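You operate a simulated robot arm through the tools that you are given. There is no shell and no other tool. Be economical: measure what you need, move in short steps, check, and stop when the job is done.

You are at the controls of a simulated robot arm. One attempt, no reset.

## Task
Press the matching bush into the grey housing.
Fine: press it home, draw the slide out again and put the housing back where it stood.

Only the result counts: the job must be done as asked and must still hold three seconds after the hand-in. Knocking over, shifting, dropping, spilling or breaking anything else fails it.

## Robot
A 5-joint arm with a two-finger parallel gripper, fixed in place. Base frame: the origin is at the foot of the arm, x ahead of it, y to its left, z up; the work surface is at about z = 0. Readings come in mm, rad, newtons and seconds.
With the tool pointing down near the work surface it reaches from about 260 to 600 mm from the base axis. Its first joint turns from -1.152 to 1.152 rad. The tool tilts only in the upright plane through the base axis and itself; it spins freely about its own axis. Payload 1.57 kg.
The TCP is the grasp point between the finger pads, 30 mm short of the fingertips. In the tool frame z runs along the fingers and y along their closing line. The gripper opens to 80 mm. The fingers are 17 mm wide and 12 mm thick; the gripper's body (40 by 82 mm) begins 80 mm behind the TCP.
Orientation is that of the tool frame in the base frame, as a unit quaternion [x, y, z, w]. With the fingers straight down and closing along the base's y, the tool's x points along the base's -x, its y along +y and its z along -z.

## Interface
- The arm moves only by the tool jog_arm. Its argument "deltas" is a list of rows, each an object of numbers (a shift or turn left out is 0, a gripper value left out holds the last): "rx", "ry", "rz": the turn, a rotation vector about the tool's x, y, z in units of 6 degrees (1.0 is 6 degrees); "x", "y", "z": the shift along the tool's x, y, z in units of 20 mm (1.0 is 20 mm); "claw": the gripper command, from -1 (shut) to 1 (fully open), values between in proportion. In form: [{"rx": .., "ry": .., "rz": .., "x": .., "y": .., "z": .., "claw": ..}, ...]. A call has 1 to 10 rows; each row shifts and turns the commanded pose from where the row before left it, along the tool's axes as they then stand. A call with a number of a shift or a turn outside -1 to 1 is refused whole. Each row takes 0.2 s and may step no farther than 50 mm and 0.15 rad from the row before; otherwise, or with a gripper value out of range, the whole call is refused. Where a pose cannot be reached the arm comes as near as it can. A force on the tool above 90 N (or 10 N above the force at the start of the call, whichever is more), or a blocked arm, ends the call early, and 0.2 s more pass. The fingers move at their own pace (about 153 mm/s each) and stop on an object; they squeeze with about 32 N. The grip force told is the motor's: it shows also when the fingers shut on nothing. Time passes only in rows, and 0.2 s behind the last, so rows that do not move let the fingers close. It gives the time, the measured TCP pose, the force on the tool (base axes), the opening and the grip force at its end, in the units of the frame above (readings bear some noise), with the torque about the TCP (base axes, N m) and any sound that the robot's microphone picked up.
- Cameras (640 x 400 px; columns grow to the right, rows downward): "scene" is fixed at [64.3, 419.6, 530.5]; the picture's right is [-0.44, -0.90, 0.00], its down [-0.47, 0.23, -0.85] and it looks along [0.76, -0.37, -0.53] (base axes); focal length 272 px, centre (320, 200). "wrist" rides on the gripper at [72, -7, -122] in the tool frame; the picture's right is [0.09, 1.00, 0.00], its down [-0.84, 0.08, -0.54] and it looks along [-0.54, 0.05, 0.84] (tool axes); focal length 238 px, centre (320, 200). There is no depth. A picture from a camera that has moved, and an enlarged one, comes with that camera's place and axes in the base frame and with its lens.
- grab_frame(camera): a new picture of that camera. The clock stands still meanwhile.
- zoom(camera, box): a new picture of the part [left, top, right, bottom] of that camera's present view, enlarged. The clock stands still meanwhile.
- hand_in(): hands the job in; it is judged then, once.

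Work in short steps. Places have to be worked out from the pictures, the camera data and where the tool is seen: move nearer, look again, correct. Check each grasp and each placing, and mend what went wrong. You have 120 turns and 84 pictures in all, those below and enlarged ones among them. Open the gripper and draw the arm clear of the work before you hand the job in, unless the task says otherwise; then end with one line.

The tools are called as name(argument=value, ...) on one line, values as JSON. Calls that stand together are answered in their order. jog_arm: Moves the arm, as the interface text tells. Its arguments: {"type":"object","properties":{"deltas":{"type":"array"}},"required":["deltas"]} The other tools are called the same way: grab_frame (camera) takes a picture; zoom (camera, box) takes an enlarged picture of a part of a camera's view; hand_in () hands the job in.

At the start:

```text
time_s: 0.0
tool_pos: [290.3, 279.8, 361.1]
ee_rot: [0.0, 1.0, 0.0, 0.0]
contact_force: [-0.4, 0.0, 0.0]
torque: [-0.02, 0.01, 0.01]
width: 80.0
finger_force: 0.0
```

scene: 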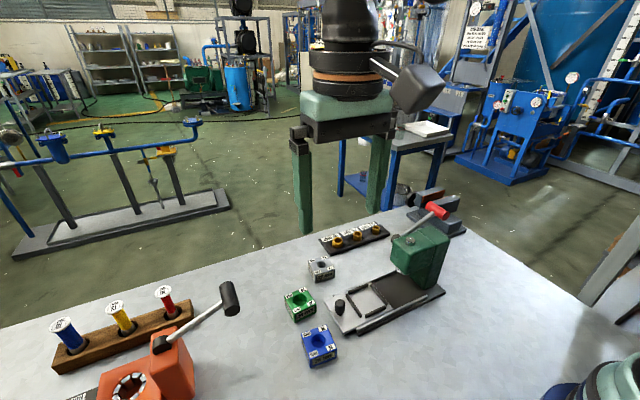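
wrist: 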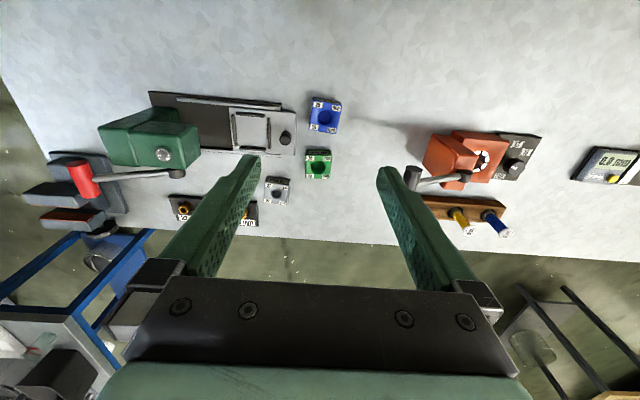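

I start by looking closely at the bushes, housings and the press.

zoom(camera="scene", box=[270, 180, 480, 370])

zoom(camera="scene", box=[300, 210, 400, 290])

zoom(camera="wrist", box=[30, 80, 350, 240])

zoom(camera="wrist", box=[380, 100, 640, 260])

```text
2.11 times, centred on (375, 275) of scene
camera zoom: at [64.3, 419.6, 530.5], right [-0.44, -0.9, 0.0], down [-0.47, 0.23, -0.85], along [0.76, -0.37, -0.53], focal length 572 px, centre (204, 42)
```

zoom: 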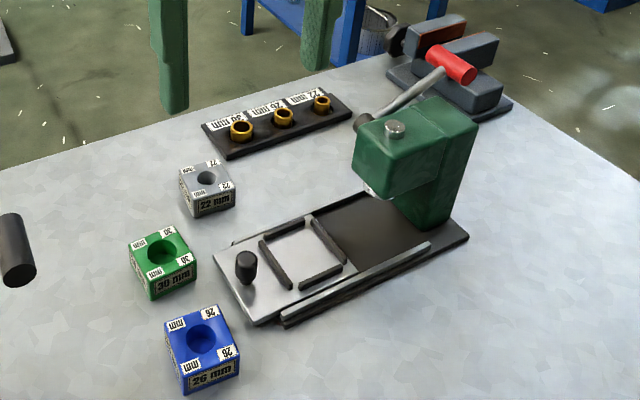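

```text
5.00 times, centred on (350, 250) of scene
camera zoom: at [64.3, 419.6, 530.5], right [-0.44, -0.9, 0.0], down [-0.47, 0.23, -0.85], along [0.76, -0.37, -0.53], focal length 1359 px, centre (170, -50)
```

zoom: 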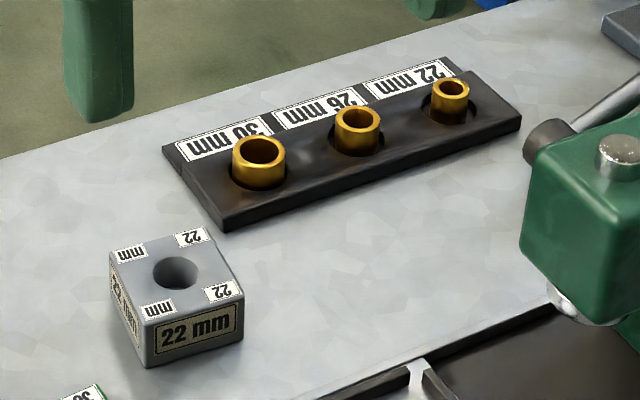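

```text
2.00 times, centred on (190, 160) of wrist
camera zoom: at [218.3, 274.2, 483.1], right [-0.09, 1.0, 0.0], down [0.84, 0.08, 0.54], along [0.54, 0.05, -0.84], focal length 477 px, centre (580, 280)
```

zoom: 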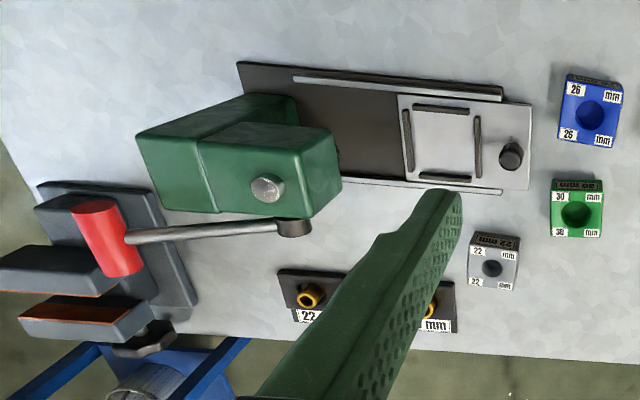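

```text
2.46 times, centred on (510, 180) of wrist
camera zoom: at [218.3, 274.2, 483.1], right [-0.09, 1.0, 0.0], down [0.84, 0.08, 0.54], along [0.54, 0.05, -0.84], focal length 587 px, centre (-148, 249)
```

zoom: 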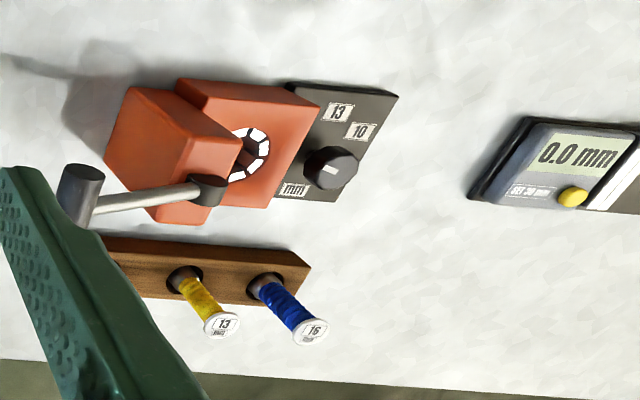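

The grey housing is marked 22 mm, so it takes the 22 mm bush. From triangulation: housing about (495,205), bush about (562,-9), slide knob about (375,222), nest about (373,149), ram about (375,53), lever grip about (412,-55,178), lever hub about (420,54,126). Next I move above the grey housing to measure it.

jog_arm(deltas=[{"x": -1, "y": -0.375, "z": 0.8, "claw": 1}, {"x": -1, "y": -0.375, "z": 0.8}, {"x": -1, "y": -0.375, "z": 0.8}, {"x": -1, "y": -0.375, "z": 0.8}, {"x": -1, "y": -0.375, "z": 0.8}, {"x": -1, "y": -0.375, "z": 0.8}, {"x": -1, "y": -0.375, "z": 0.8}, {"x": -1, "y": -0.375, "z": 0.8}, {"x": -1, "y": -0.375, "z": 0.8}, {"x": -1, "y": -0.375, "z": 0.8}])

grab_frame(camera="wrist")

```text
time_s: 2.2
tool_pos: [489.9, 204.9, 202.9]
ee_rot: [0.0, 1.0, 0.0, 0.0]
contact_force: [-0.2, 1.8, 0.8]
torque: [-0.01, -0.01, -0.01]
width: 80.0
finger_force: 0.0
```

```text
77 pictures are left
camera wrist: at [418.1, 198.5, 323.8], right [-0.09, 1.0, 0.0], down [0.84, 0.08, 0.54], along [0.54, 0.05, -0.84], focal length 238 px, centre (320, 200)
```

wrist: 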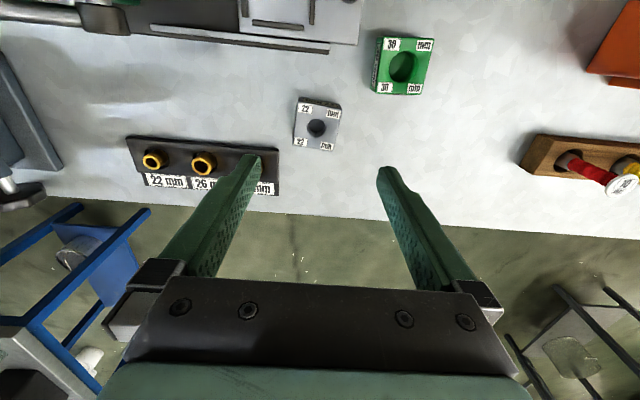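

The housing is clearly in view, so I enlarge it to get its corners, position and yaw.

zoom(camera="wrist", box=[270, 80, 366, 140])

zoom(camera="scene", box=[295, 245, 345, 295])

zoom(camera="wrist", box=[120, 120, 280, 220])

```text
6.67 times, centred on (318, 110) of wrist
camera zoom: at [418.1, 198.5, 323.8], right [-0.09, 1.0, 0.0], down [0.84, 0.08, 0.54], along [0.54, 0.05, -0.84], focal length 1589 px, centre (333, 800)
```

zoom: 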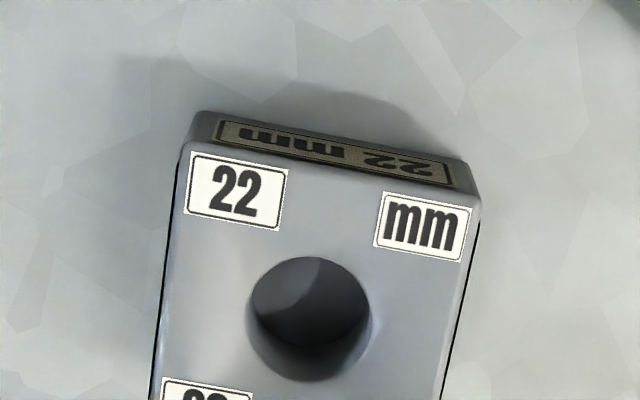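

```text
8.00 times, centred on (320, 270) of scene
camera zoom: at [64.3, 419.6, 530.5], right [-0.44, -0.9, 0.0], down [-0.47, 0.23, -0.85], along [0.76, -0.37, -0.53], focal length 2175 px, centre (320, -360)
```

zoom: 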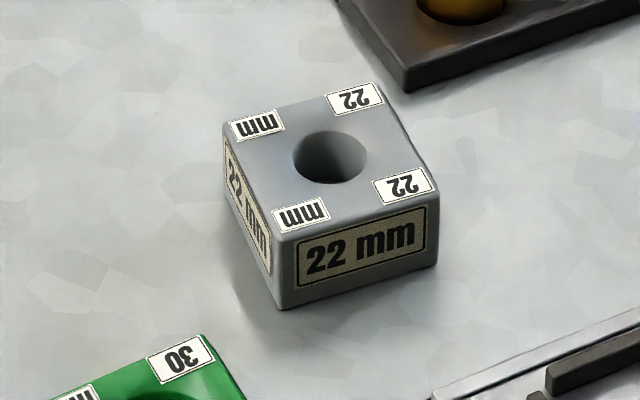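

```text
4.00 times, centred on (200, 170) of wrist
camera zoom: at [418.1, 198.5, 323.8], right [-0.09, 1.0, 0.0], down [0.84, 0.08, 0.54], along [0.54, 0.05, -0.84], focal length 953 px, centre (800, 320)
```

zoom: 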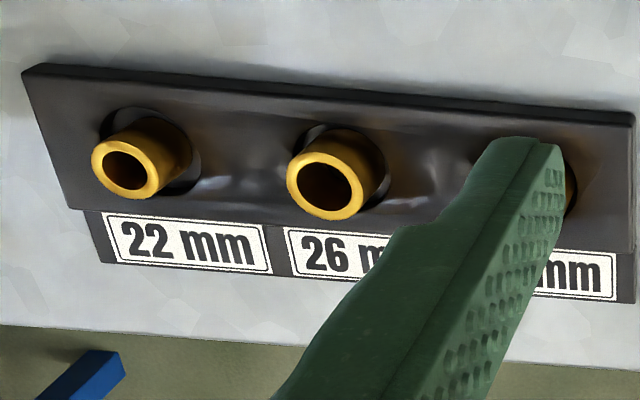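

The housing top is about 51 mm square, centred near (501,202), yawed about -4°, roughly 35 mm high. Next I look at the nest on the slide from above.

jog_arm(deltas=[{"x": 1, "y": -0.4}, {"x": 1, "y": -0.4}, {"x": 1, "y": -0.4}, {"x": 1, "y": -0.4}, {"x": 1, "y": -0.4}, {"x": 1, "y": -0.4}])

grab_frame(camera="wrist")

zoom(camera="scene", box=[320, 200, 480, 340])

```text
time_s: 3.6
tool_pos: [369.6, 159.0, 201.2]
ee_rot: [0.001, 1.0, 0.0, 0.001]
contact_force: [0.7, -0.2, -0.2]
torque: [0.0, 0.02, -0.03]
width: 79.8
finger_force: 0.1
```

```text
73 pictures are left
camera wrist: at [297.9, 151.8, 322.4], right [-0.09, 1.0, 0.0], down [0.84, 0.08, 0.54], along [0.54, 0.05, -0.84], focal length 238 px, centre (320, 200)
```

wrist: 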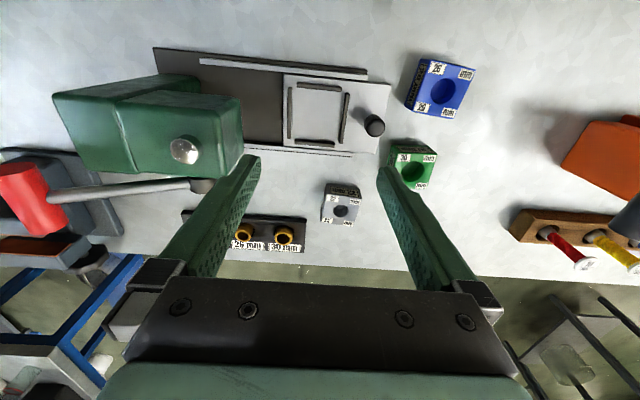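

```text
2.86 times, centred on (400, 270) of scene
camera zoom: at [64.3, 419.6, 530.5], right [-0.44, -0.9, 0.0], down [-0.47, 0.23, -0.85], along [0.76, -0.37, -0.53], focal length 777 px, centre (91, 0)
```

zoom: 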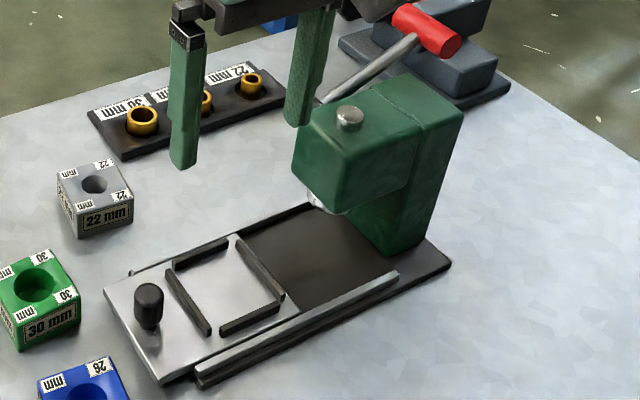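

zoom(camera="wrist", box=[264, 60, 408, 160])

```text
4.00 times, centred on (336, 110) of wrist
camera zoom: at [297.9, 151.8, 322.4], right [-0.09, 1.0, 0.0], down [0.84, 0.08, 0.54], along [0.54, 0.05, -0.84], focal length 953 px, centre (256, 560)
```

zoom: 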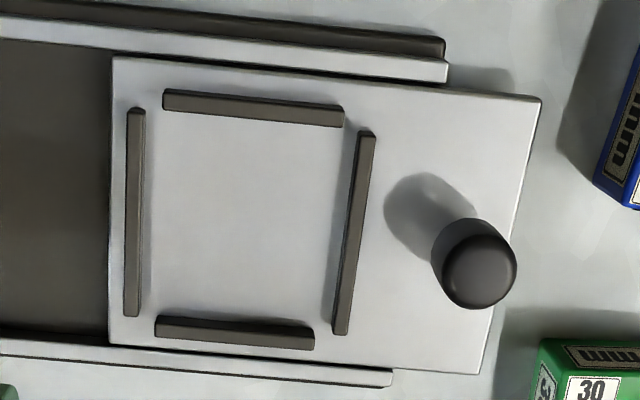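

The nest's bars are low and enclose about 63 mm, centred near (371,155), with press yaw about +1°. I go above the grey housing and turn the tool to match its yaw.

jog_arm(deltas=[{"x": -0.821, "y": 0.269, "z": 0.5}, {"x": -0.821, "y": 0.269, "z": 0.5}, {"x": -0.821, "y": 0.269, "z": 0.5}, {"x": -0.821, "y": 0.269, "z": 0.5}, {"x": -0.821, "y": 0.269, "z": 0.5}, {"x": -0.821, "y": 0.269, "z": 0.5}, {"x": -0.821, "y": 0.269, "z": 0.5}, {"x": -0.821, "y": 0.269, "z": 0.5}, {"rz": 0.68}])

grab_frame(camera="wrist")

```text
time_s: 5.6
tool_pos: [502.6, 200.5, 123.5]
ee_rot: [0.036, 0.999, 0.0, 0.001]
contact_force: [0.6, 0.1, -0.7]
torque: [-0.01, 0.01, 0.0]
width: 80.2
finger_force: 0.0
```

```text
70 pictures are left
camera wrist: at [429.9, 198.4, 244.0], right [-0.02, 1.0, 0.0], down [0.84, 0.02, 0.54], along [0.54, 0.01, -0.84], focal length 238 px, centre (320, 200)
```

wrist: 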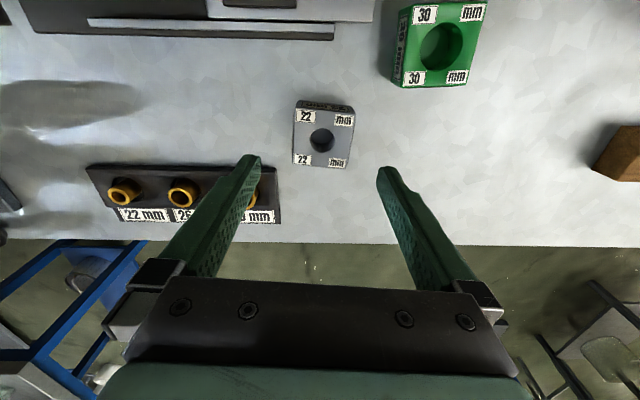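

zoom(camera="wrist", box=[260, 85, 388, 185])

```text
4.00 times, centred on (324, 135) of wrist
camera zoom: at [429.9, 198.4, 244.0], right [-0.02, 1.0, 0.0], down [0.84, 0.02, 0.54], along [0.54, 0.01, -0.84], focal length 953 px, centre (304, 460)
```

zoom: 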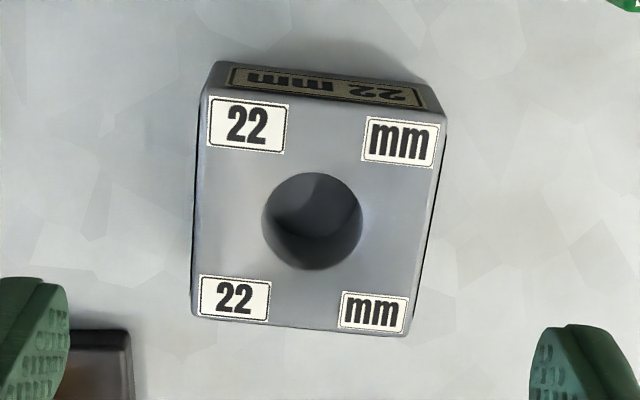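

The housing centre is (500.7, 201.3), yaw -4.1°, top at about 35 mm, about 50 mm square. I descend around it with the fingertips about 16 mm above the table.

jog_arm(deltas=[{"x": 0.09, "y": 0.04, "z": 0.8}, {"z": 0.8}, {"z": 0.8}, {"z": 0.8}, {"z": 0.55}, {}])

zoom(camera="wrist", box=[220, 110, 420, 235])

```text
time_s: 7.0
tool_pos: [499.3, 200.7, 47.7]
ee_rot: [0.035, 0.999, 0.0, 0.0]
contact_force: [0.4, -0.1, 0.2]
torque: [-0.01, 0.01, 0.03]
width: 80.2
finger_force: 0.0
```

```text
3.20 times, centred on (320, 172) of wrist
camera zoom: at [428.0, 200.0, 169.6], right [-0.02, 1.0, 0.0], down [0.84, 0.02, 0.54], along [0.54, 0.01, -0.84], focal length 763 px, centre (320, 288)
```

zoom: 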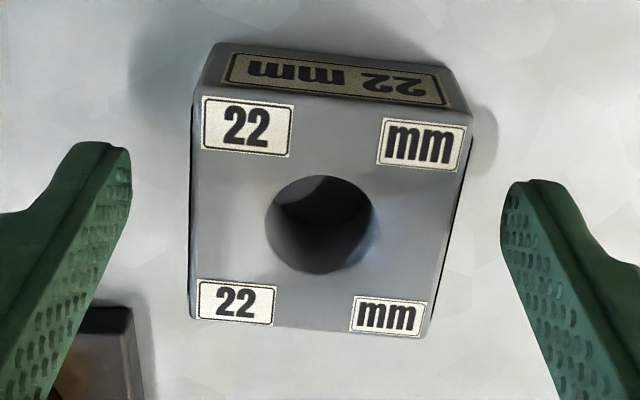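

It is centred well, so I close on the housing.

jog_arm(deltas=[{"claw": -1}, {}, {}])

```text
time_s: 7.8
tool_pos: [499.9, 201.7, 48.7]
ee_rot: [0.036, 0.999, 0.0, 0.001]
contact_force: [0.1, 1.0, -0.3]
torque: [-0.03, 0.01, 0.0]
width: 53.7
finger_force: 32.2
```

The housing is held (53.7 mm). I lift it, turn to the press yaw, and carry it over the nest.

jog_arm(deltas=[{"z": -0.5}, {"z": -1}, {"z": -1}, {"z": -1, "rz": -0.85}])

jog_arm(deltas=[{"x": 0.811, "y": -0.276}, {"x": 0.811, "y": -0.276}, {"x": 0.811, "y": -0.276}, {"x": 0.811, "y": -0.276}, {"x": 0.811, "y": -0.276}, {"x": 0.811, "y": -0.276}, {"x": 0.811, "y": -0.276}, {"x": 0.811, "y": -0.276}, {}])

grab_frame(camera="wrist")

zoom(camera="scene", box=[290, 200, 450, 340])

```text
time_s: 8.8
tool_pos: [498.4, 202.6, 117.8]
ee_rot: [-0.009, 1.0, 0.0, 0.0]
contact_force: [0.5, 0.6, -3.1]
torque: [-0.01, 0.04, -0.02]
width: 53.8
finger_force: 31.9
```

```text
time_s: 10.8
tool_pos: [369.1, 155.7, 115.8]
ee_rot: [-0.008, 1.0, 0.0, 0.0]
contact_force: [-0.1, 0.5, -2.8]
torque: [-0.02, 0.02, -0.01]
width: 53.8
finger_force: 32.2
```

```text
67 pictures are left
camera wrist: at [298.3, 148.5, 236.5], right [-0.11, 0.99, 0.0], down [0.84, 0.09, 0.54], along [0.54, 0.06, -0.84], focal length 238 px, centre (320, 200)
```

wrist: 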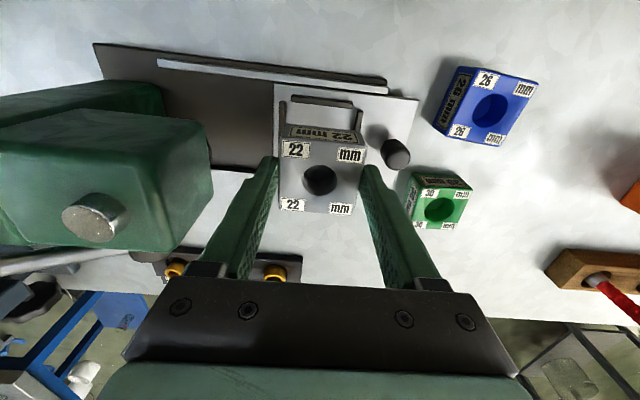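

```text
2.86 times, centred on (370, 270) of scene
camera zoom: at [64.3, 419.6, 530.5], right [-0.44, -0.9, 0.0], down [-0.47, 0.23, -0.85], along [0.76, -0.37, -0.53], focal length 777 px, centre (177, 0)
```

zoom: 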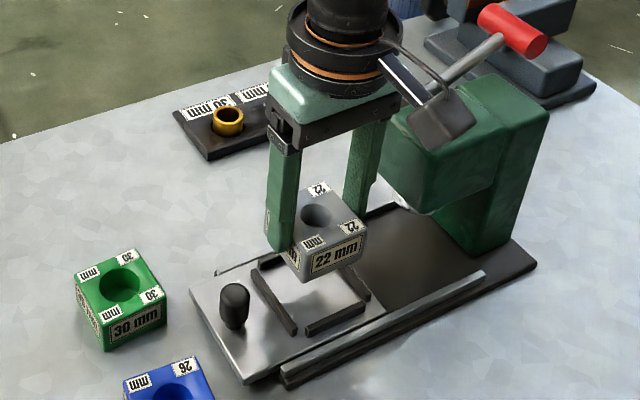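

I lower to about 20 mm above the slide and check centring in the nest.

jog_arm(deltas=[{"x": -0.1, "z": 0.6}, {"z": 0.6}, {"z": 0.6}, {}])

zoom(camera="wrist", box=[230, 80, 422, 230])

zoom(camera="scene", box=[330, 240, 430, 330])

```text
time_s: 11.8
tool_pos: [370.2, 155.6, 78.9]
ee_rot: [-0.008, 1.0, 0.001, 0.0]
contact_force: [-0.4, 0.7, -3.7]
torque: [-0.01, -0.01, 0.01]
width: 53.7
finger_force: 32.3
```

```text
2.67 times, centred on (326, 155) of wrist
camera zoom: at [300.5, 147.5, 199.5], right [-0.11, 0.99, 0.0], down [0.84, 0.09, 0.54], along [0.54, 0.06, -0.84], focal length 636 px, centre (304, 320)
```

zoom: 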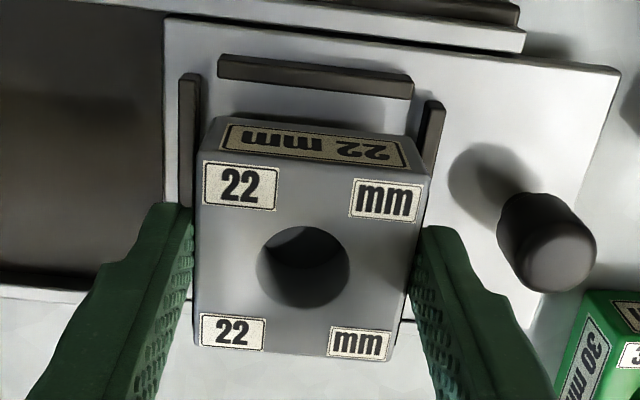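

```text
4.44 times, centred on (380, 285) of scene
camera zoom: at [64.3, 419.6, 530.5], right [-0.44, -0.9, 0.0], down [-0.47, 0.23, -0.85], along [0.76, -0.37, -0.53], focal length 1208 px, centre (53, -178)
```

zoom: 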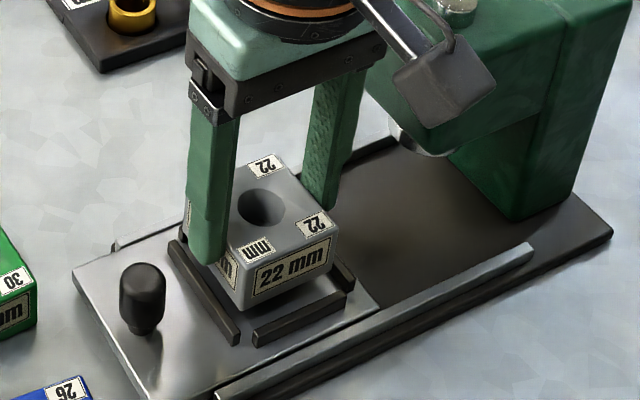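

Centring looks good (nest centre about (371.5,155.2)). I lower gently until contact.

jog_arm(deltas=[{"z": 0.3}, {"z": 0.3}, {"z": 0.1}, {}])

zoom(camera="scene", box=[330, 240, 430, 330])

```text
time_s: 12.8
tool_pos: [371.5, 155.3, 66.6]
ee_rot: [-0.007, 1.0, 0.0, -0.001]
contact_force: [-12.1, -2.6, 16.4]
torque: [-0.42, -0.05, -0.29]
width: 54.0
finger_force: 31.9
```

```text
4.44 times, centred on (380, 285) of scene
camera zoom: at [64.2, 419.5, 530.5], right [-0.44, -0.9, 0.0], down [-0.47, 0.23, -0.85], along [0.76, -0.37, -0.53], focal length 1208 px, centre (53, -178)
```

zoom: 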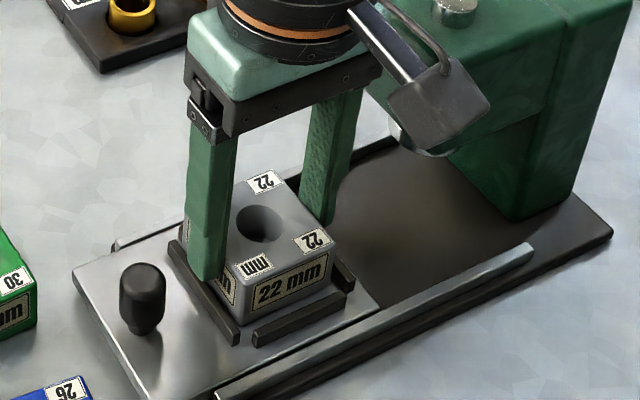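

Contact came at z=66.6 with a sideways force of -12 N in x, so the housing may be on a bar. I look closer before doing anything.

zoom(camera="wrist", box=[230, 80, 422, 230])

zoom(camera="scene", box=[360, 270, 420, 320])

```text
2.67 times, centred on (326, 155) of wrist
camera zoom: at [300.9, 147.3, 187.9], right [-0.11, 0.99, 0.0], down [0.84, 0.09, 0.54], along [0.54, 0.06, -0.84], focal length 636 px, centre (304, 320)
```

zoom: 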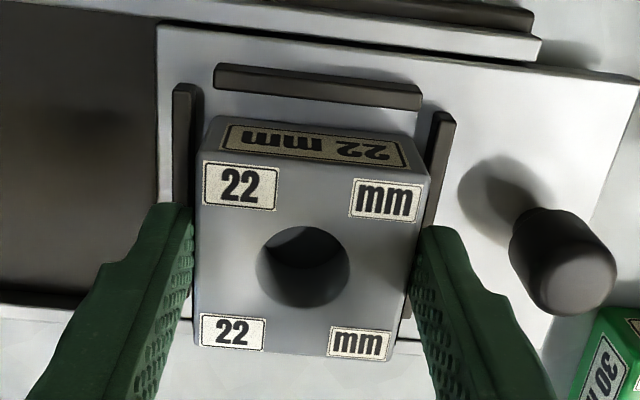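

```text
8.00 times, centred on (390, 295) of scene
camera zoom: at [64.2, 419.5, 530.5], right [-0.44, -0.9, 0.0], down [-0.47, 0.23, -0.85], along [0.76, -0.37, -0.53], focal length 2175 px, centre (-240, -560)
```

zoom: 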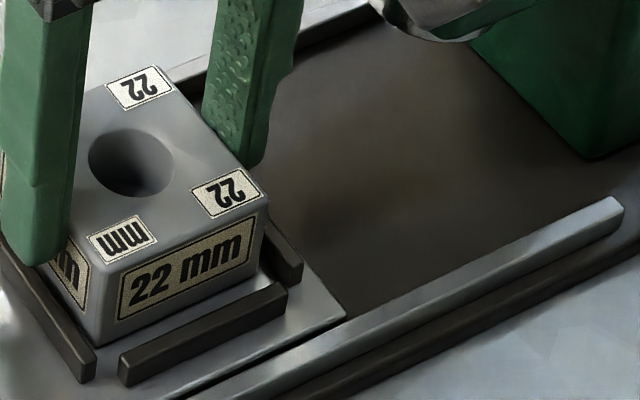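

The housing seems too far toward +x and is riding on the far bar. I lift a little, shift 2.5 mm toward -x and lower again.

jog_arm(deltas=[{"z": -0.25}, {"x": 0.125}, {"z": 0.15}, {"z": 0.1}, {}])

```text
time_s: 14.0
tool_pos: [369.7, 156.2, 67.2]
ee_rot: [-0.008, 1.0, 0.0, 0.0]
contact_force: [-0.2, 0.8, -0.8]
torque: [-0.03, -0.01, -0.01]
width: 53.7
finger_force: 32.7
```

The sideways force is gone. I keep lowering in small steps.

jog_arm(deltas=[{"z": 0.1}, {}])

jog_arm(deltas=[{"z": 0.1}, {}])

```text
time_s: 14.6
tool_pos: [370.0, 157.5, 66.1]
ee_rot: [-0.008, 1.0, 0.001, 0.001]
contact_force: [-4.1, -6.0, 31.4]
torque: [-0.27, 0.09, -0.08]
width: 53.7
finger_force: 31.7
```

```text
time_s: 15.2
tool_pos: [370.7, 156.5, 62.6]
ee_rot: [-0.009, 1.0, 0.001, 0.002]
contact_force: [-0.3, 1.4, 31.5]
torque: [0.0, -0.03, -0.01]
width: 53.7
finger_force: 31.5
```

It dropped to z=62.6 with a purely vertical force, which matches the slide surface at about 14. I check visually.

zoom(camera="wrist", box=[230, 80, 422, 230])

zoom(camera="scene", box=[360, 270, 420, 320])

```text
2.67 times, centred on (326, 155) of wrist
camera zoom: at [299.0, 148.5, 183.7], right [-0.11, 0.99, 0.0], down [0.83, 0.09, 0.55], along [0.54, 0.06, -0.84], focal length 636 px, centre (304, 320)
```

zoom: 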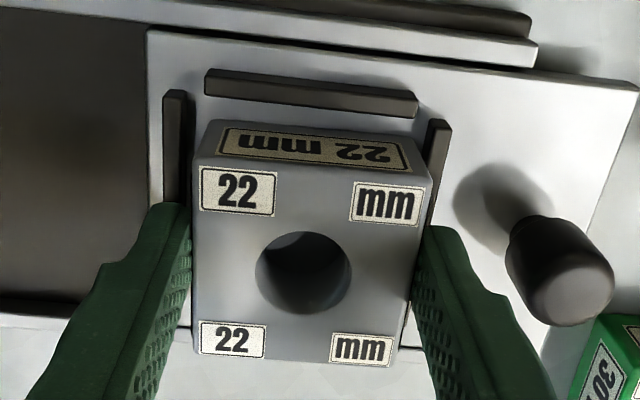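

```text
8.00 times, centred on (390, 295) of scene
camera zoom: at [64.2, 419.5, 530.5], right [-0.44, -0.9, 0.0], down [-0.47, 0.23, -0.85], along [0.76, -0.37, -0.53], focal length 2175 px, centre (-240, -560)
```

zoom: 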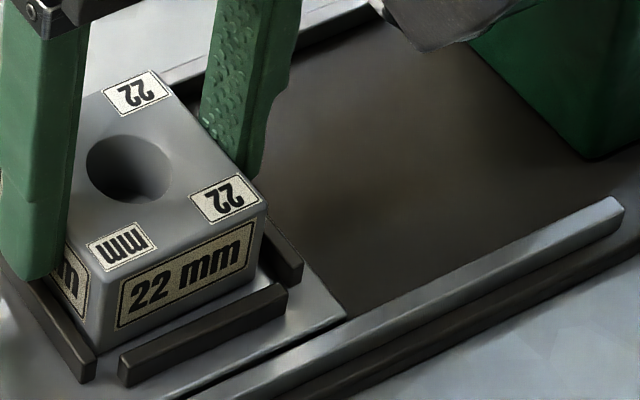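

It sits between the bars. I relieve the downward force, open to about 66 mm and rise straight up.

jog_arm(deltas=[{"z": -0.1}, {"claw": 0.65}, {}, {}])

jog_arm(deltas=[{"z": -0.5}, {"z": -1}, {"z": -1}, {"z": -1}, {"z": -1}, {"z": -1}])

grab_frame(camera="wrist")

zoom(camera="scene", box=[340, 240, 440, 330])

```text
time_s: 16.2
tool_pos: [369.3, 155.7, 63.8]
ee_rot: [-0.008, 1.0, -0.001, 0.001]
contact_force: [0.3, 0.8, 0.4]
torque: [-0.01, 0.05, 0.0]
width: 66.2
finger_force: 0.0
```

```text
time_s: 17.6
tool_pos: [370.6, 154.9, 175.6]
ee_rot: [-0.009, 1.0, 0.001, 0.0]
contact_force: [0.7, -0.5, 0.5]
torque: [-0.02, -0.01, -0.02]
width: 66.0
finger_force: 0.0
```

```text
58 pictures are left
camera wrist: at [299.1, 147.4, 296.8], right [-0.11, 0.99, 0.0], down [0.84, 0.09, 0.54], along [0.54, 0.06, -0.84], focal length 238 px, centre (320, 200)
```

wrist: 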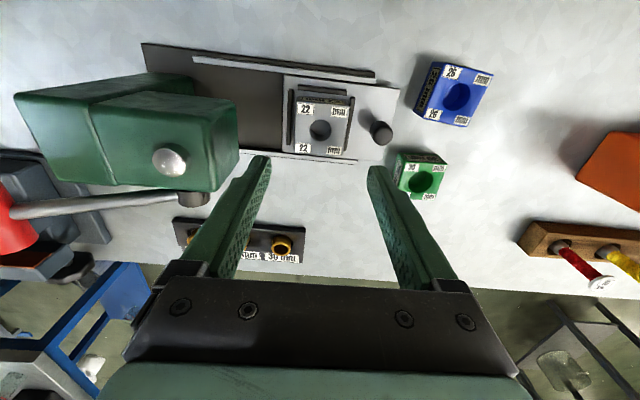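

```text
4.44 times, centred on (390, 285) of scene
camera zoom: at [64.3, 419.6, 530.5], right [-0.44, -0.9, 0.0], down [-0.47, 0.23, -0.85], along [0.76, -0.37, -0.53], focal length 1208 px, centre (9, -178)
```

zoom: 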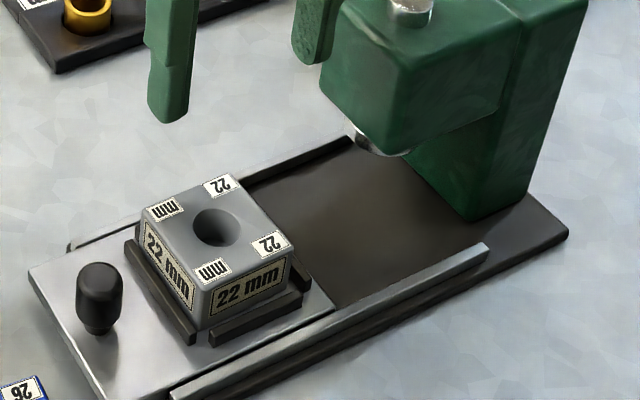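

The housing stands well in the nest. Now I move over to the bush rack, going high and forward first and then across.

jog_arm(deltas=[{"z": -1}, {"z": -1, "rz": 0.17}, {"x": -1}, {"x": -1}, {"x": -1}, {"x": -1}, {"x": -1}, {"x": -1}, {"x": -1}, {"x": -1}])

jog_arm(deltas=[{"y": -1, "z": 0.4, "claw": 0.2}, {"y": -1, "z": 0.4}, {"y": -1, "z": 0.4}, {"y": -1, "z": 0.4}, {"y": -1, "z": 0.4}, {"y": -1, "z": 0.4}, {"y": -1, "z": 0.4}, {"y": -1, "z": 0.4}, {}])

grab_frame(camera="wrist")

```text
time_s: 19.8
tool_pos: [530.7, 154.6, 215.0]
ee_rot: [0.001, 1.0, 0.0, 0.0]
contact_force: [0.9, -0.5, 0.1]
torque: [0.02, 0.02, 0.0]
width: 66.0
finger_force: 0.1
```

```text
time_s: 21.8
tool_pos: [529.9, -2.9, 149.9]
ee_rot: [0.0, 1.0, 0.0, 0.0]
contact_force: [-0.1, 0.4, -0.4]
torque: [0.0, -0.02, 0.0]
width: 48.0
finger_force: 0.1
```

```text
56 pictures are left
camera wrist: at [459.2, -10.8, 271.0], right [-0.09, 1.0, 0.0], down [0.84, 0.08, 0.54], along [0.54, 0.05, -0.84], focal length 238 px, centre (320, 200)
```

wrist: 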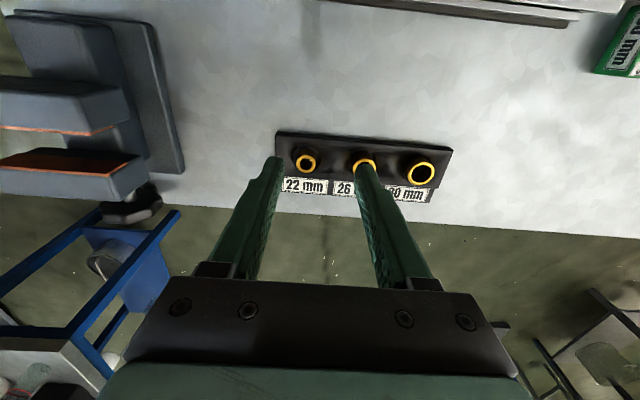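

zoom(camera="wrist", box=[266, 120, 346, 200])

```text
5.00 times, centred on (306, 160) of wrist
camera zoom: at [459.2, -10.8, 271.0], right [-0.09, 1.0, 0.0], down [0.84, 0.08, 0.54], along [0.54, 0.05, -0.84], focal length 1192 px, centre (390, 400)
```

zoom: 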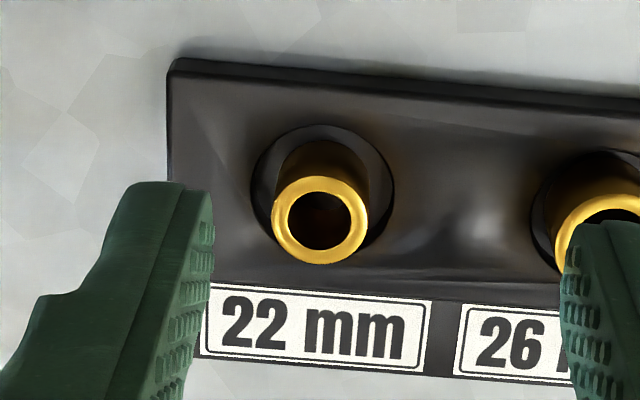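

The bush is at about (570,-16.5), with its top near z=26. I move over it and come partly down to check.

jog_arm(deltas=[{"x": -1, "y": -0.34}, {"x": -1, "y": -0.34}, {"z": 1}, {"z": 1}, {"z": 1}, {"z": 1}, {}])

zoom(camera="wrist", box=[240, 130, 400, 230])

zoom(camera="scene", box=[320, 190, 420, 260])

```text
time_s: 23.4
tool_pos: [571.5, -18.7, 70.6]
ee_rot: [0.001, 1.0, 0.0, 0.001]
contact_force: [0.5, 0.2, -1.0]
torque: [0.0, -0.01, -0.01]
width: 47.8
finger_force: 0.0
```

```text
4.00 times, centred on (320, 180) of wrist
camera zoom: at [499.3, -24.6, 191.2], right [-0.09, 1.0, 0.0], down [0.84, 0.08, 0.54], along [0.54, 0.05, -0.84], focal length 953 px, centre (320, 280)
```

zoom: 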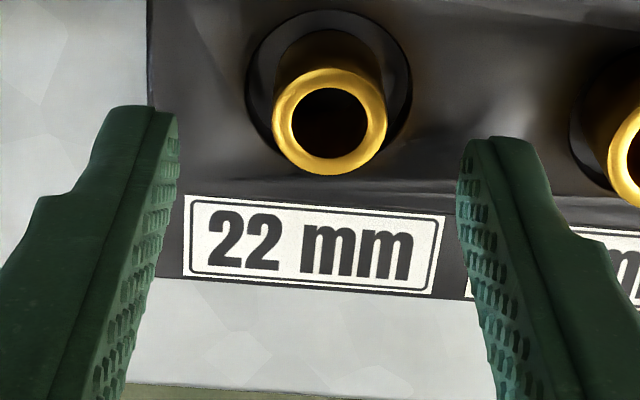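

```text
5.71 times, centred on (370, 225) of scene
camera zoom: at [64.3, 419.6, 530.5], right [-0.44, -0.9, 0.0], down [-0.47, 0.23, -0.85], along [0.76, -0.37, -0.53], focal length 1553 px, centre (34, 57)
```

zoom: 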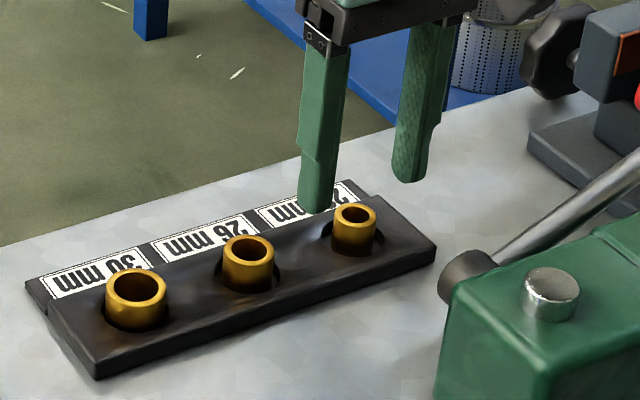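

The fingers need about +2 mm in y. Then I go down to TCP z of about 45 (tips at about z=15) around the bush.

jog_arm(deltas=[{"x": 0.05, "y": 0.1}, {"z": 0.45}, {"z": 0.45}, {"z": 0.38}, {}])

zoom(camera="wrist", box=[240, 130, 400, 230])

zoom(camera="scene", box=[340, 200, 420, 256])

```text
time_s: 24.6
tool_pos: [568.6, -16.0, 44.7]
ee_rot: [0.0, 1.0, 0.0, 0.0]
contact_force: [-0.6, -0.3, -0.5]
torque: [-0.02, -0.04, -0.03]
width: 48.0
finger_force: 0.1
```

```text
4.00 times, centred on (320, 180) of wrist
camera zoom: at [497.2, -23.2, 166.0], right [-0.09, 1.0, 0.0], down [0.84, 0.08, 0.54], along [0.54, 0.05, -0.84], focal length 953 px, centre (320, 280)
```

zoom: 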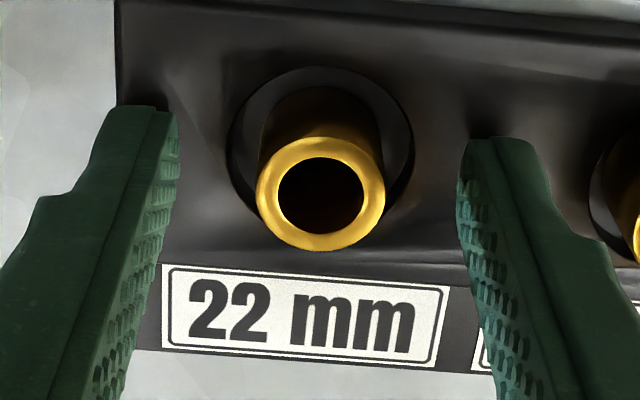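

```text
7.14 times, centred on (380, 228) of scene
camera zoom: at [64.3, 419.6, 530.5], right [-0.44, -0.9, 0.0], down [-0.47, 0.23, -0.85], along [0.76, -0.37, -0.53], focal length 1942 px, centre (-109, 0)
```

zoom: 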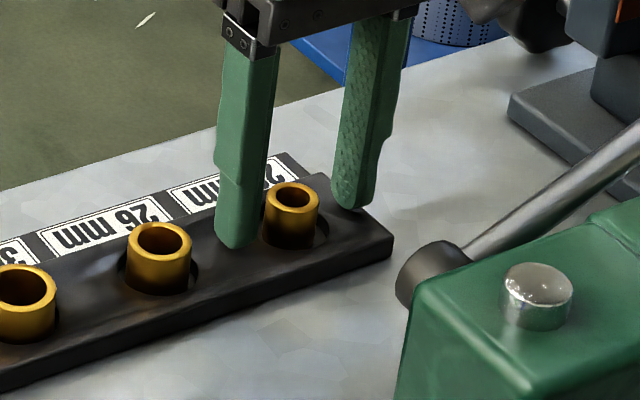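

It is centred and the tips are just above the rack, so I close on the bush.

jog_arm(deltas=[{"claw": -1}, {}, {}])

jog_arm(deltas=[{"z": -0.5}, {"z": -0.5}, {"z": -1}, {"z": -1}, {}])

zoom(camera="wrist", box=[240, 130, 400, 230])

zoom(camera="scene", box=[330, 170, 420, 240])

```text
time_s: 25.4
tool_pos: [569.3, -16.5, 44.5]
ee_rot: [0.0, 1.0, 0.0, 0.0]
contact_force: [0.4, 0.4, -0.5]
torque: [-0.01, -0.04, -0.01]
width: 20.2
finger_force: 32.3
```

```text
time_s: 26.6
tool_pos: [567.8, -17.2, 107.1]
ee_rot: [0.001, 1.0, 0.0, -0.001]
contact_force: [0.1, -1.1, -1.1]
torque: [0.04, 0.03, 0.03]
width: 20.4
finger_force: 31.6
```

```text
4.00 times, centred on (320, 180) of wrist
camera zoom: at [496.3, -22.9, 228.0], right [-0.09, 1.0, 0.0], down [0.84, 0.08, 0.54], along [0.54, 0.05, -0.84], focal length 953 px, centre (320, 280)
```

zoom: 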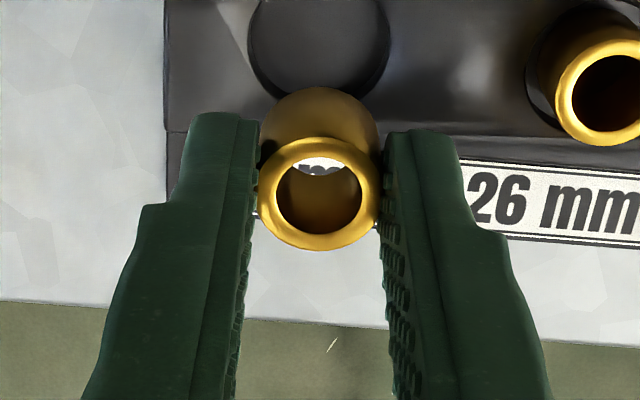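

```text
5.71 times, centred on (375, 205) of scene
camera zoom: at [64.3, 419.6, 530.5], right [-0.44, -0.9, 0.0], down [-0.47, 0.23, -0.85], along [0.76, -0.37, -0.53], focal length 1553 px, centre (6, 171)
```

zoom: 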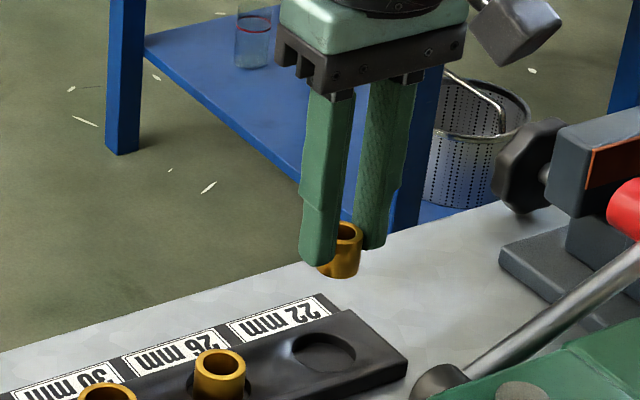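

The bush is firmly held. I go up, across and back over the housing in the nest.

jog_arm(deltas=[{"z": -1}, {"z": -1}, {"z": -1}, {"z": -1}, {"z": -1}, {"y": 1}, {"y": 1}, {"y": 1}, {"y": 1}, {"y": 1}])

jog_arm(deltas=[{"y": 0.92}, {"y": 0.92}, {"y": 0.92}, {"y": 0.92, "x": 0.6}, {"x": 1}, {"x": 1}, {"x": 1}, {"x": 1}, {"x": 1}, {"x": 1}])

jog_arm(deltas=[{"x": 1}, {"x": 1}, {"x": 1}, {"x": 0.33}, {"z": 1}, {"z": 1}, {"z": 1}, {"z": 0.8}, {}])

zoom(camera="wrist", box=[220, 90, 420, 215])

zoom(camera="scene", box=[330, 220, 430, 310])

```text
time_s: 28.8
tool_pos: [569.0, 83.7, 206.8]
ee_rot: [-0.001, 1.0, 0.0, 0.0]
contact_force: [-0.7, 0.0, -0.4]
torque: [0.0, -0.03, 0.01]
width: 20.5
finger_force: 32.1
```

```text
time_s: 31.0
tool_pos: [438.6, 158.3, 204.0]
ee_rot: [0.0, 1.0, 0.0, -0.001]
contact_force: [0.8, -0.7, -0.5]
torque: [0.05, 0.01, -0.02]
width: 20.4
finger_force: 31.7
```

```text
time_s: 33.0
tool_pos: [370.4, 158.7, 129.1]
ee_rot: [-0.001, 1.0, 0.0, 0.0]
contact_force: [-1.3, 0.8, -0.1]
torque: [0.01, 0.02, -0.02]
width: 20.1
finger_force: 31.5
```

```text
3.20 times, centred on (320, 152) of wrist
camera zoom: at [298.6, 151.3, 250.5], right [-0.09, 1.0, 0.0], down [0.84, 0.08, 0.54], along [0.54, 0.05, -0.84], focal length 763 px, centre (320, 352)
```

zoom: 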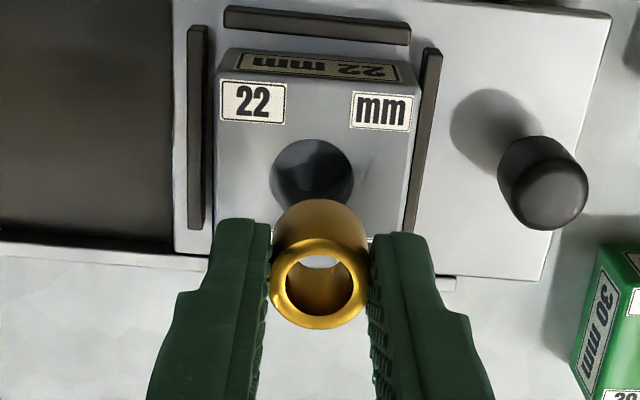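

```text
4.44 times, centred on (380, 265) of scene
camera zoom: at [64.3, 419.6, 530.5], right [-0.44, -0.9, 0.0], down [-0.47, 0.23, -0.85], along [0.76, -0.37, -0.53], focal length 1208 px, centre (53, -89)
```

zoom: 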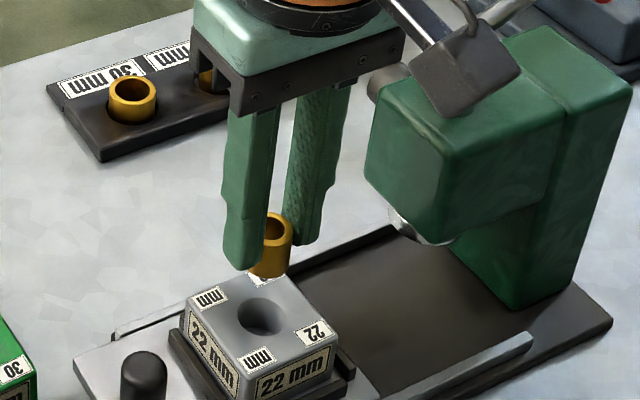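

The hole is at about (370.8,155.7) and the bush at about (371.6,158.0). I correct by about (-0.8,-2.3) and hover just above the bore.

jog_arm(deltas=[{"x": 0.04, "y": -0.115}, {"z": 0.5}, {"z": 0.5}, {"z": 0.4}, {}])

zoom(camera="wrist", box=[240, 100, 400, 200])

zoom(camera="scene", box=[350, 250, 420, 310])

```text
time_s: 34.2
tool_pos: [370.4, 156.2, 101.9]
ee_rot: [0.0, 1.0, 0.0, 0.0]
contact_force: [0.3, -0.7, -0.8]
torque: [0.04, 0.0, 0.03]
width: 20.2
finger_force: 32.3
```

```text
4.00 times, centred on (320, 150) of wrist
camera zoom: at [298.0, 149.5, 222.7], right [-0.09, 1.0, 0.0], down [0.84, 0.08, 0.54], along [0.54, 0.05, -0.84], focal length 953 px, centre (320, 400)
```

zoom: 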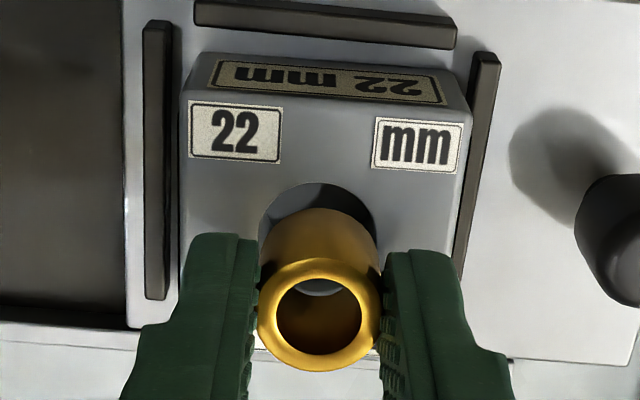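

```text
6.67 times, centred on (385, 280) of scene
camera zoom: at [64.3, 419.6, 530.5], right [-0.44, -0.9, 0.0], down [-0.47, 0.23, -0.85], along [0.76, -0.37, -0.53], focal length 1812 px, centre (-113, -333)
```

zoom: 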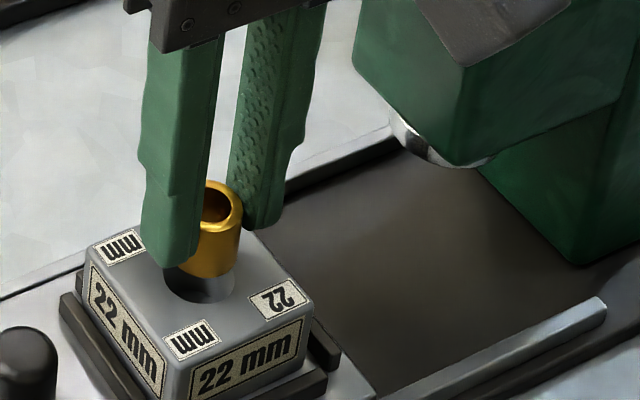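

It is aligned to within about a millimetre. I lower slowly, watching the force.

jog_arm(deltas=[{"z": 0.2, "x": 0.03}, {"z": 0.15}, {}])

jog_arm(deltas=[{"z": 0.15}, {}])

zoom(camera="wrist", box=[240, 100, 400, 200])

zoom(camera="scene", box=[350, 250, 420, 310])

```text
time_s: 35.0
tool_pos: [367.3, 156.6, 94.5]
ee_rot: [0.001, 1.0, 0.0, 0.0]
contact_force: [0.6, -0.1, 0.6]
torque: [-0.02, 0.0, 0.04]
width: 20.4
finger_force: 32.4
```

```text
time_s: 35.6
tool_pos: [368.1, 156.6, 92.5]
ee_rot: [0.0, 1.0, 0.0, 0.0]
contact_force: [0.1, 0.1, -0.3]
torque: [-0.01, 0.02, 0.01]
width: 20.6
finger_force: 32.1
```

```text
4.00 times, centred on (320, 150) of wrist
camera zoom: at [297.4, 148.4, 213.2], right [-0.09, 1.0, 0.0], down [0.84, 0.08, 0.54], along [0.54, 0.05, -0.84], focal length 953 px, centre (320, 400)
```

zoom: 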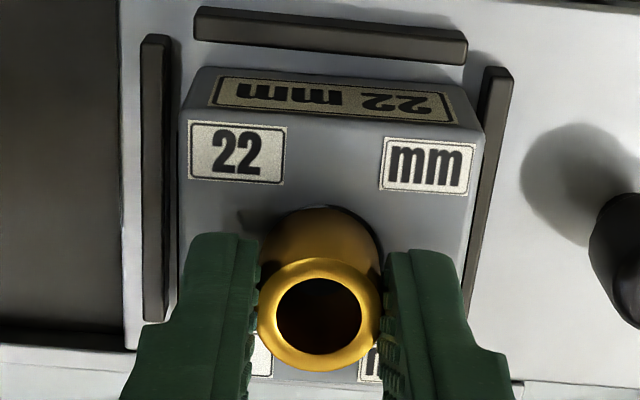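

```text
6.67 times, centred on (385, 280) of scene
camera zoom: at [64.3, 419.6, 530.5], right [-0.44, -0.9, 0.0], down [-0.47, 0.23, -0.85], along [0.76, -0.37, -0.53], focal length 1812 px, centre (-113, -333)
```

zoom: 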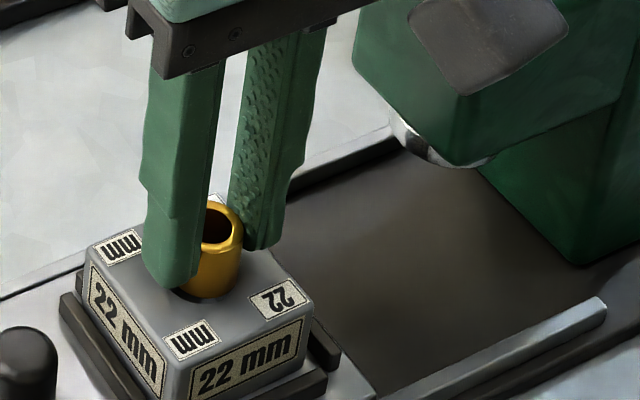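

The bush is at the mouth of the bore. I go on down in 2–3 mm steps.

jog_arm(deltas=[{"z": 0.1}, {}])

jog_arm(deltas=[{"z": 0.1}, {}])

```text
time_s: 36.2
tool_pos: [368.7, 155.6, 91.4]
ee_rot: [0.0, 1.0, 0.0, 0.0]
contact_force: [-1.5, 1.9, 4.8]
torque: [0.05, 0.09, 0.01]
width: 20.2
finger_force: 31.9
```

```text
time_s: 36.8
tool_pos: [368.4, 153.9, 88.4]
ee_rot: [0.0, 1.0, 0.001, 0.0]
contact_force: [0.7, 1.7, 0.6]
torque: [0.03, -0.04, -0.03]
width: 20.3
finger_force: 31.9
```

jog_arm(deltas=[{"z": 0.1}, {}])

zoom(camera="wrist", box=[240, 100, 400, 200])

zoom(camera="scene", box=[350, 250, 420, 310])

```text
time_s: 37.4
tool_pos: [368.3, 154.7, 87.1]
ee_rot: [0.0, 1.0, 0.0, -0.001]
contact_force: [-0.5, 1.1, -0.3]
torque: [0.02, -0.01, 0.0]
width: 20.1
finger_force: 32.8
```

```text
4.00 times, centred on (320, 150) of wrist
camera zoom: at [297.1, 148.5, 207.4], right [-0.09, 1.0, 0.0], down [0.84, 0.08, 0.54], along [0.54, 0.05, -0.84], focal length 953 px, centre (320, 400)
```

zoom: 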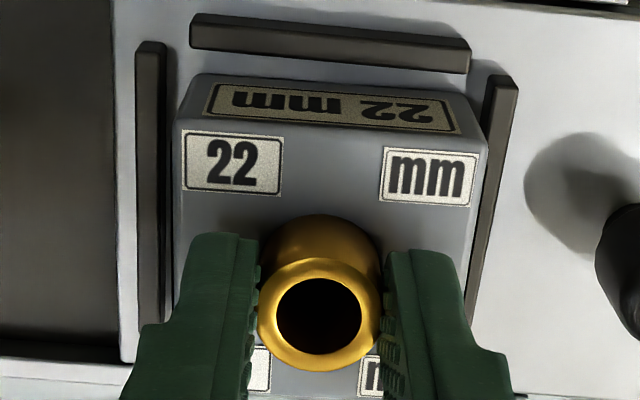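

```text
6.67 times, centred on (385, 280) of scene
camera zoom: at [64.3, 419.6, 530.5], right [-0.44, -0.9, 0.0], down [-0.47, 0.23, -0.85], along [0.76, -0.37, -0.53], focal length 1812 px, centre (-113, -333)
```

zoom: 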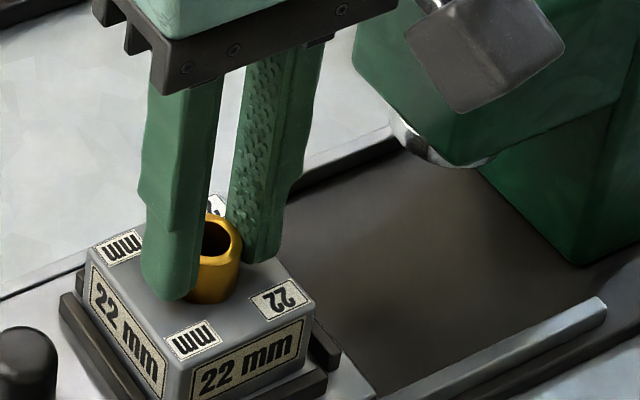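

It is entering freely. I go on down until it resists or the tips near the housing top.

jog_arm(deltas=[{"z": 0.1}, {"z": 0.05}, {}])

jog_arm(deltas=[{"z": 0.1}, {}])

```text
time_s: 38.2
tool_pos: [368.2, 154.3, 83.5]
ee_rot: [0.0, 1.0, 0.001, 0.0]
contact_force: [0.4, 1.2, 2.6]
torque: [0.05, 0.0, 0.01]
width: 20.3
finger_force: 31.5
```

```text
time_s: 38.8
tool_pos: [369.0, 153.6, 82.9]
ee_rot: [0.0, 1.0, 0.0, 0.001]
contact_force: [-5.2, 1.0, 15.4]
torque: [0.06, 0.18, 0.03]
width: 20.4
finger_force: 32.6
```

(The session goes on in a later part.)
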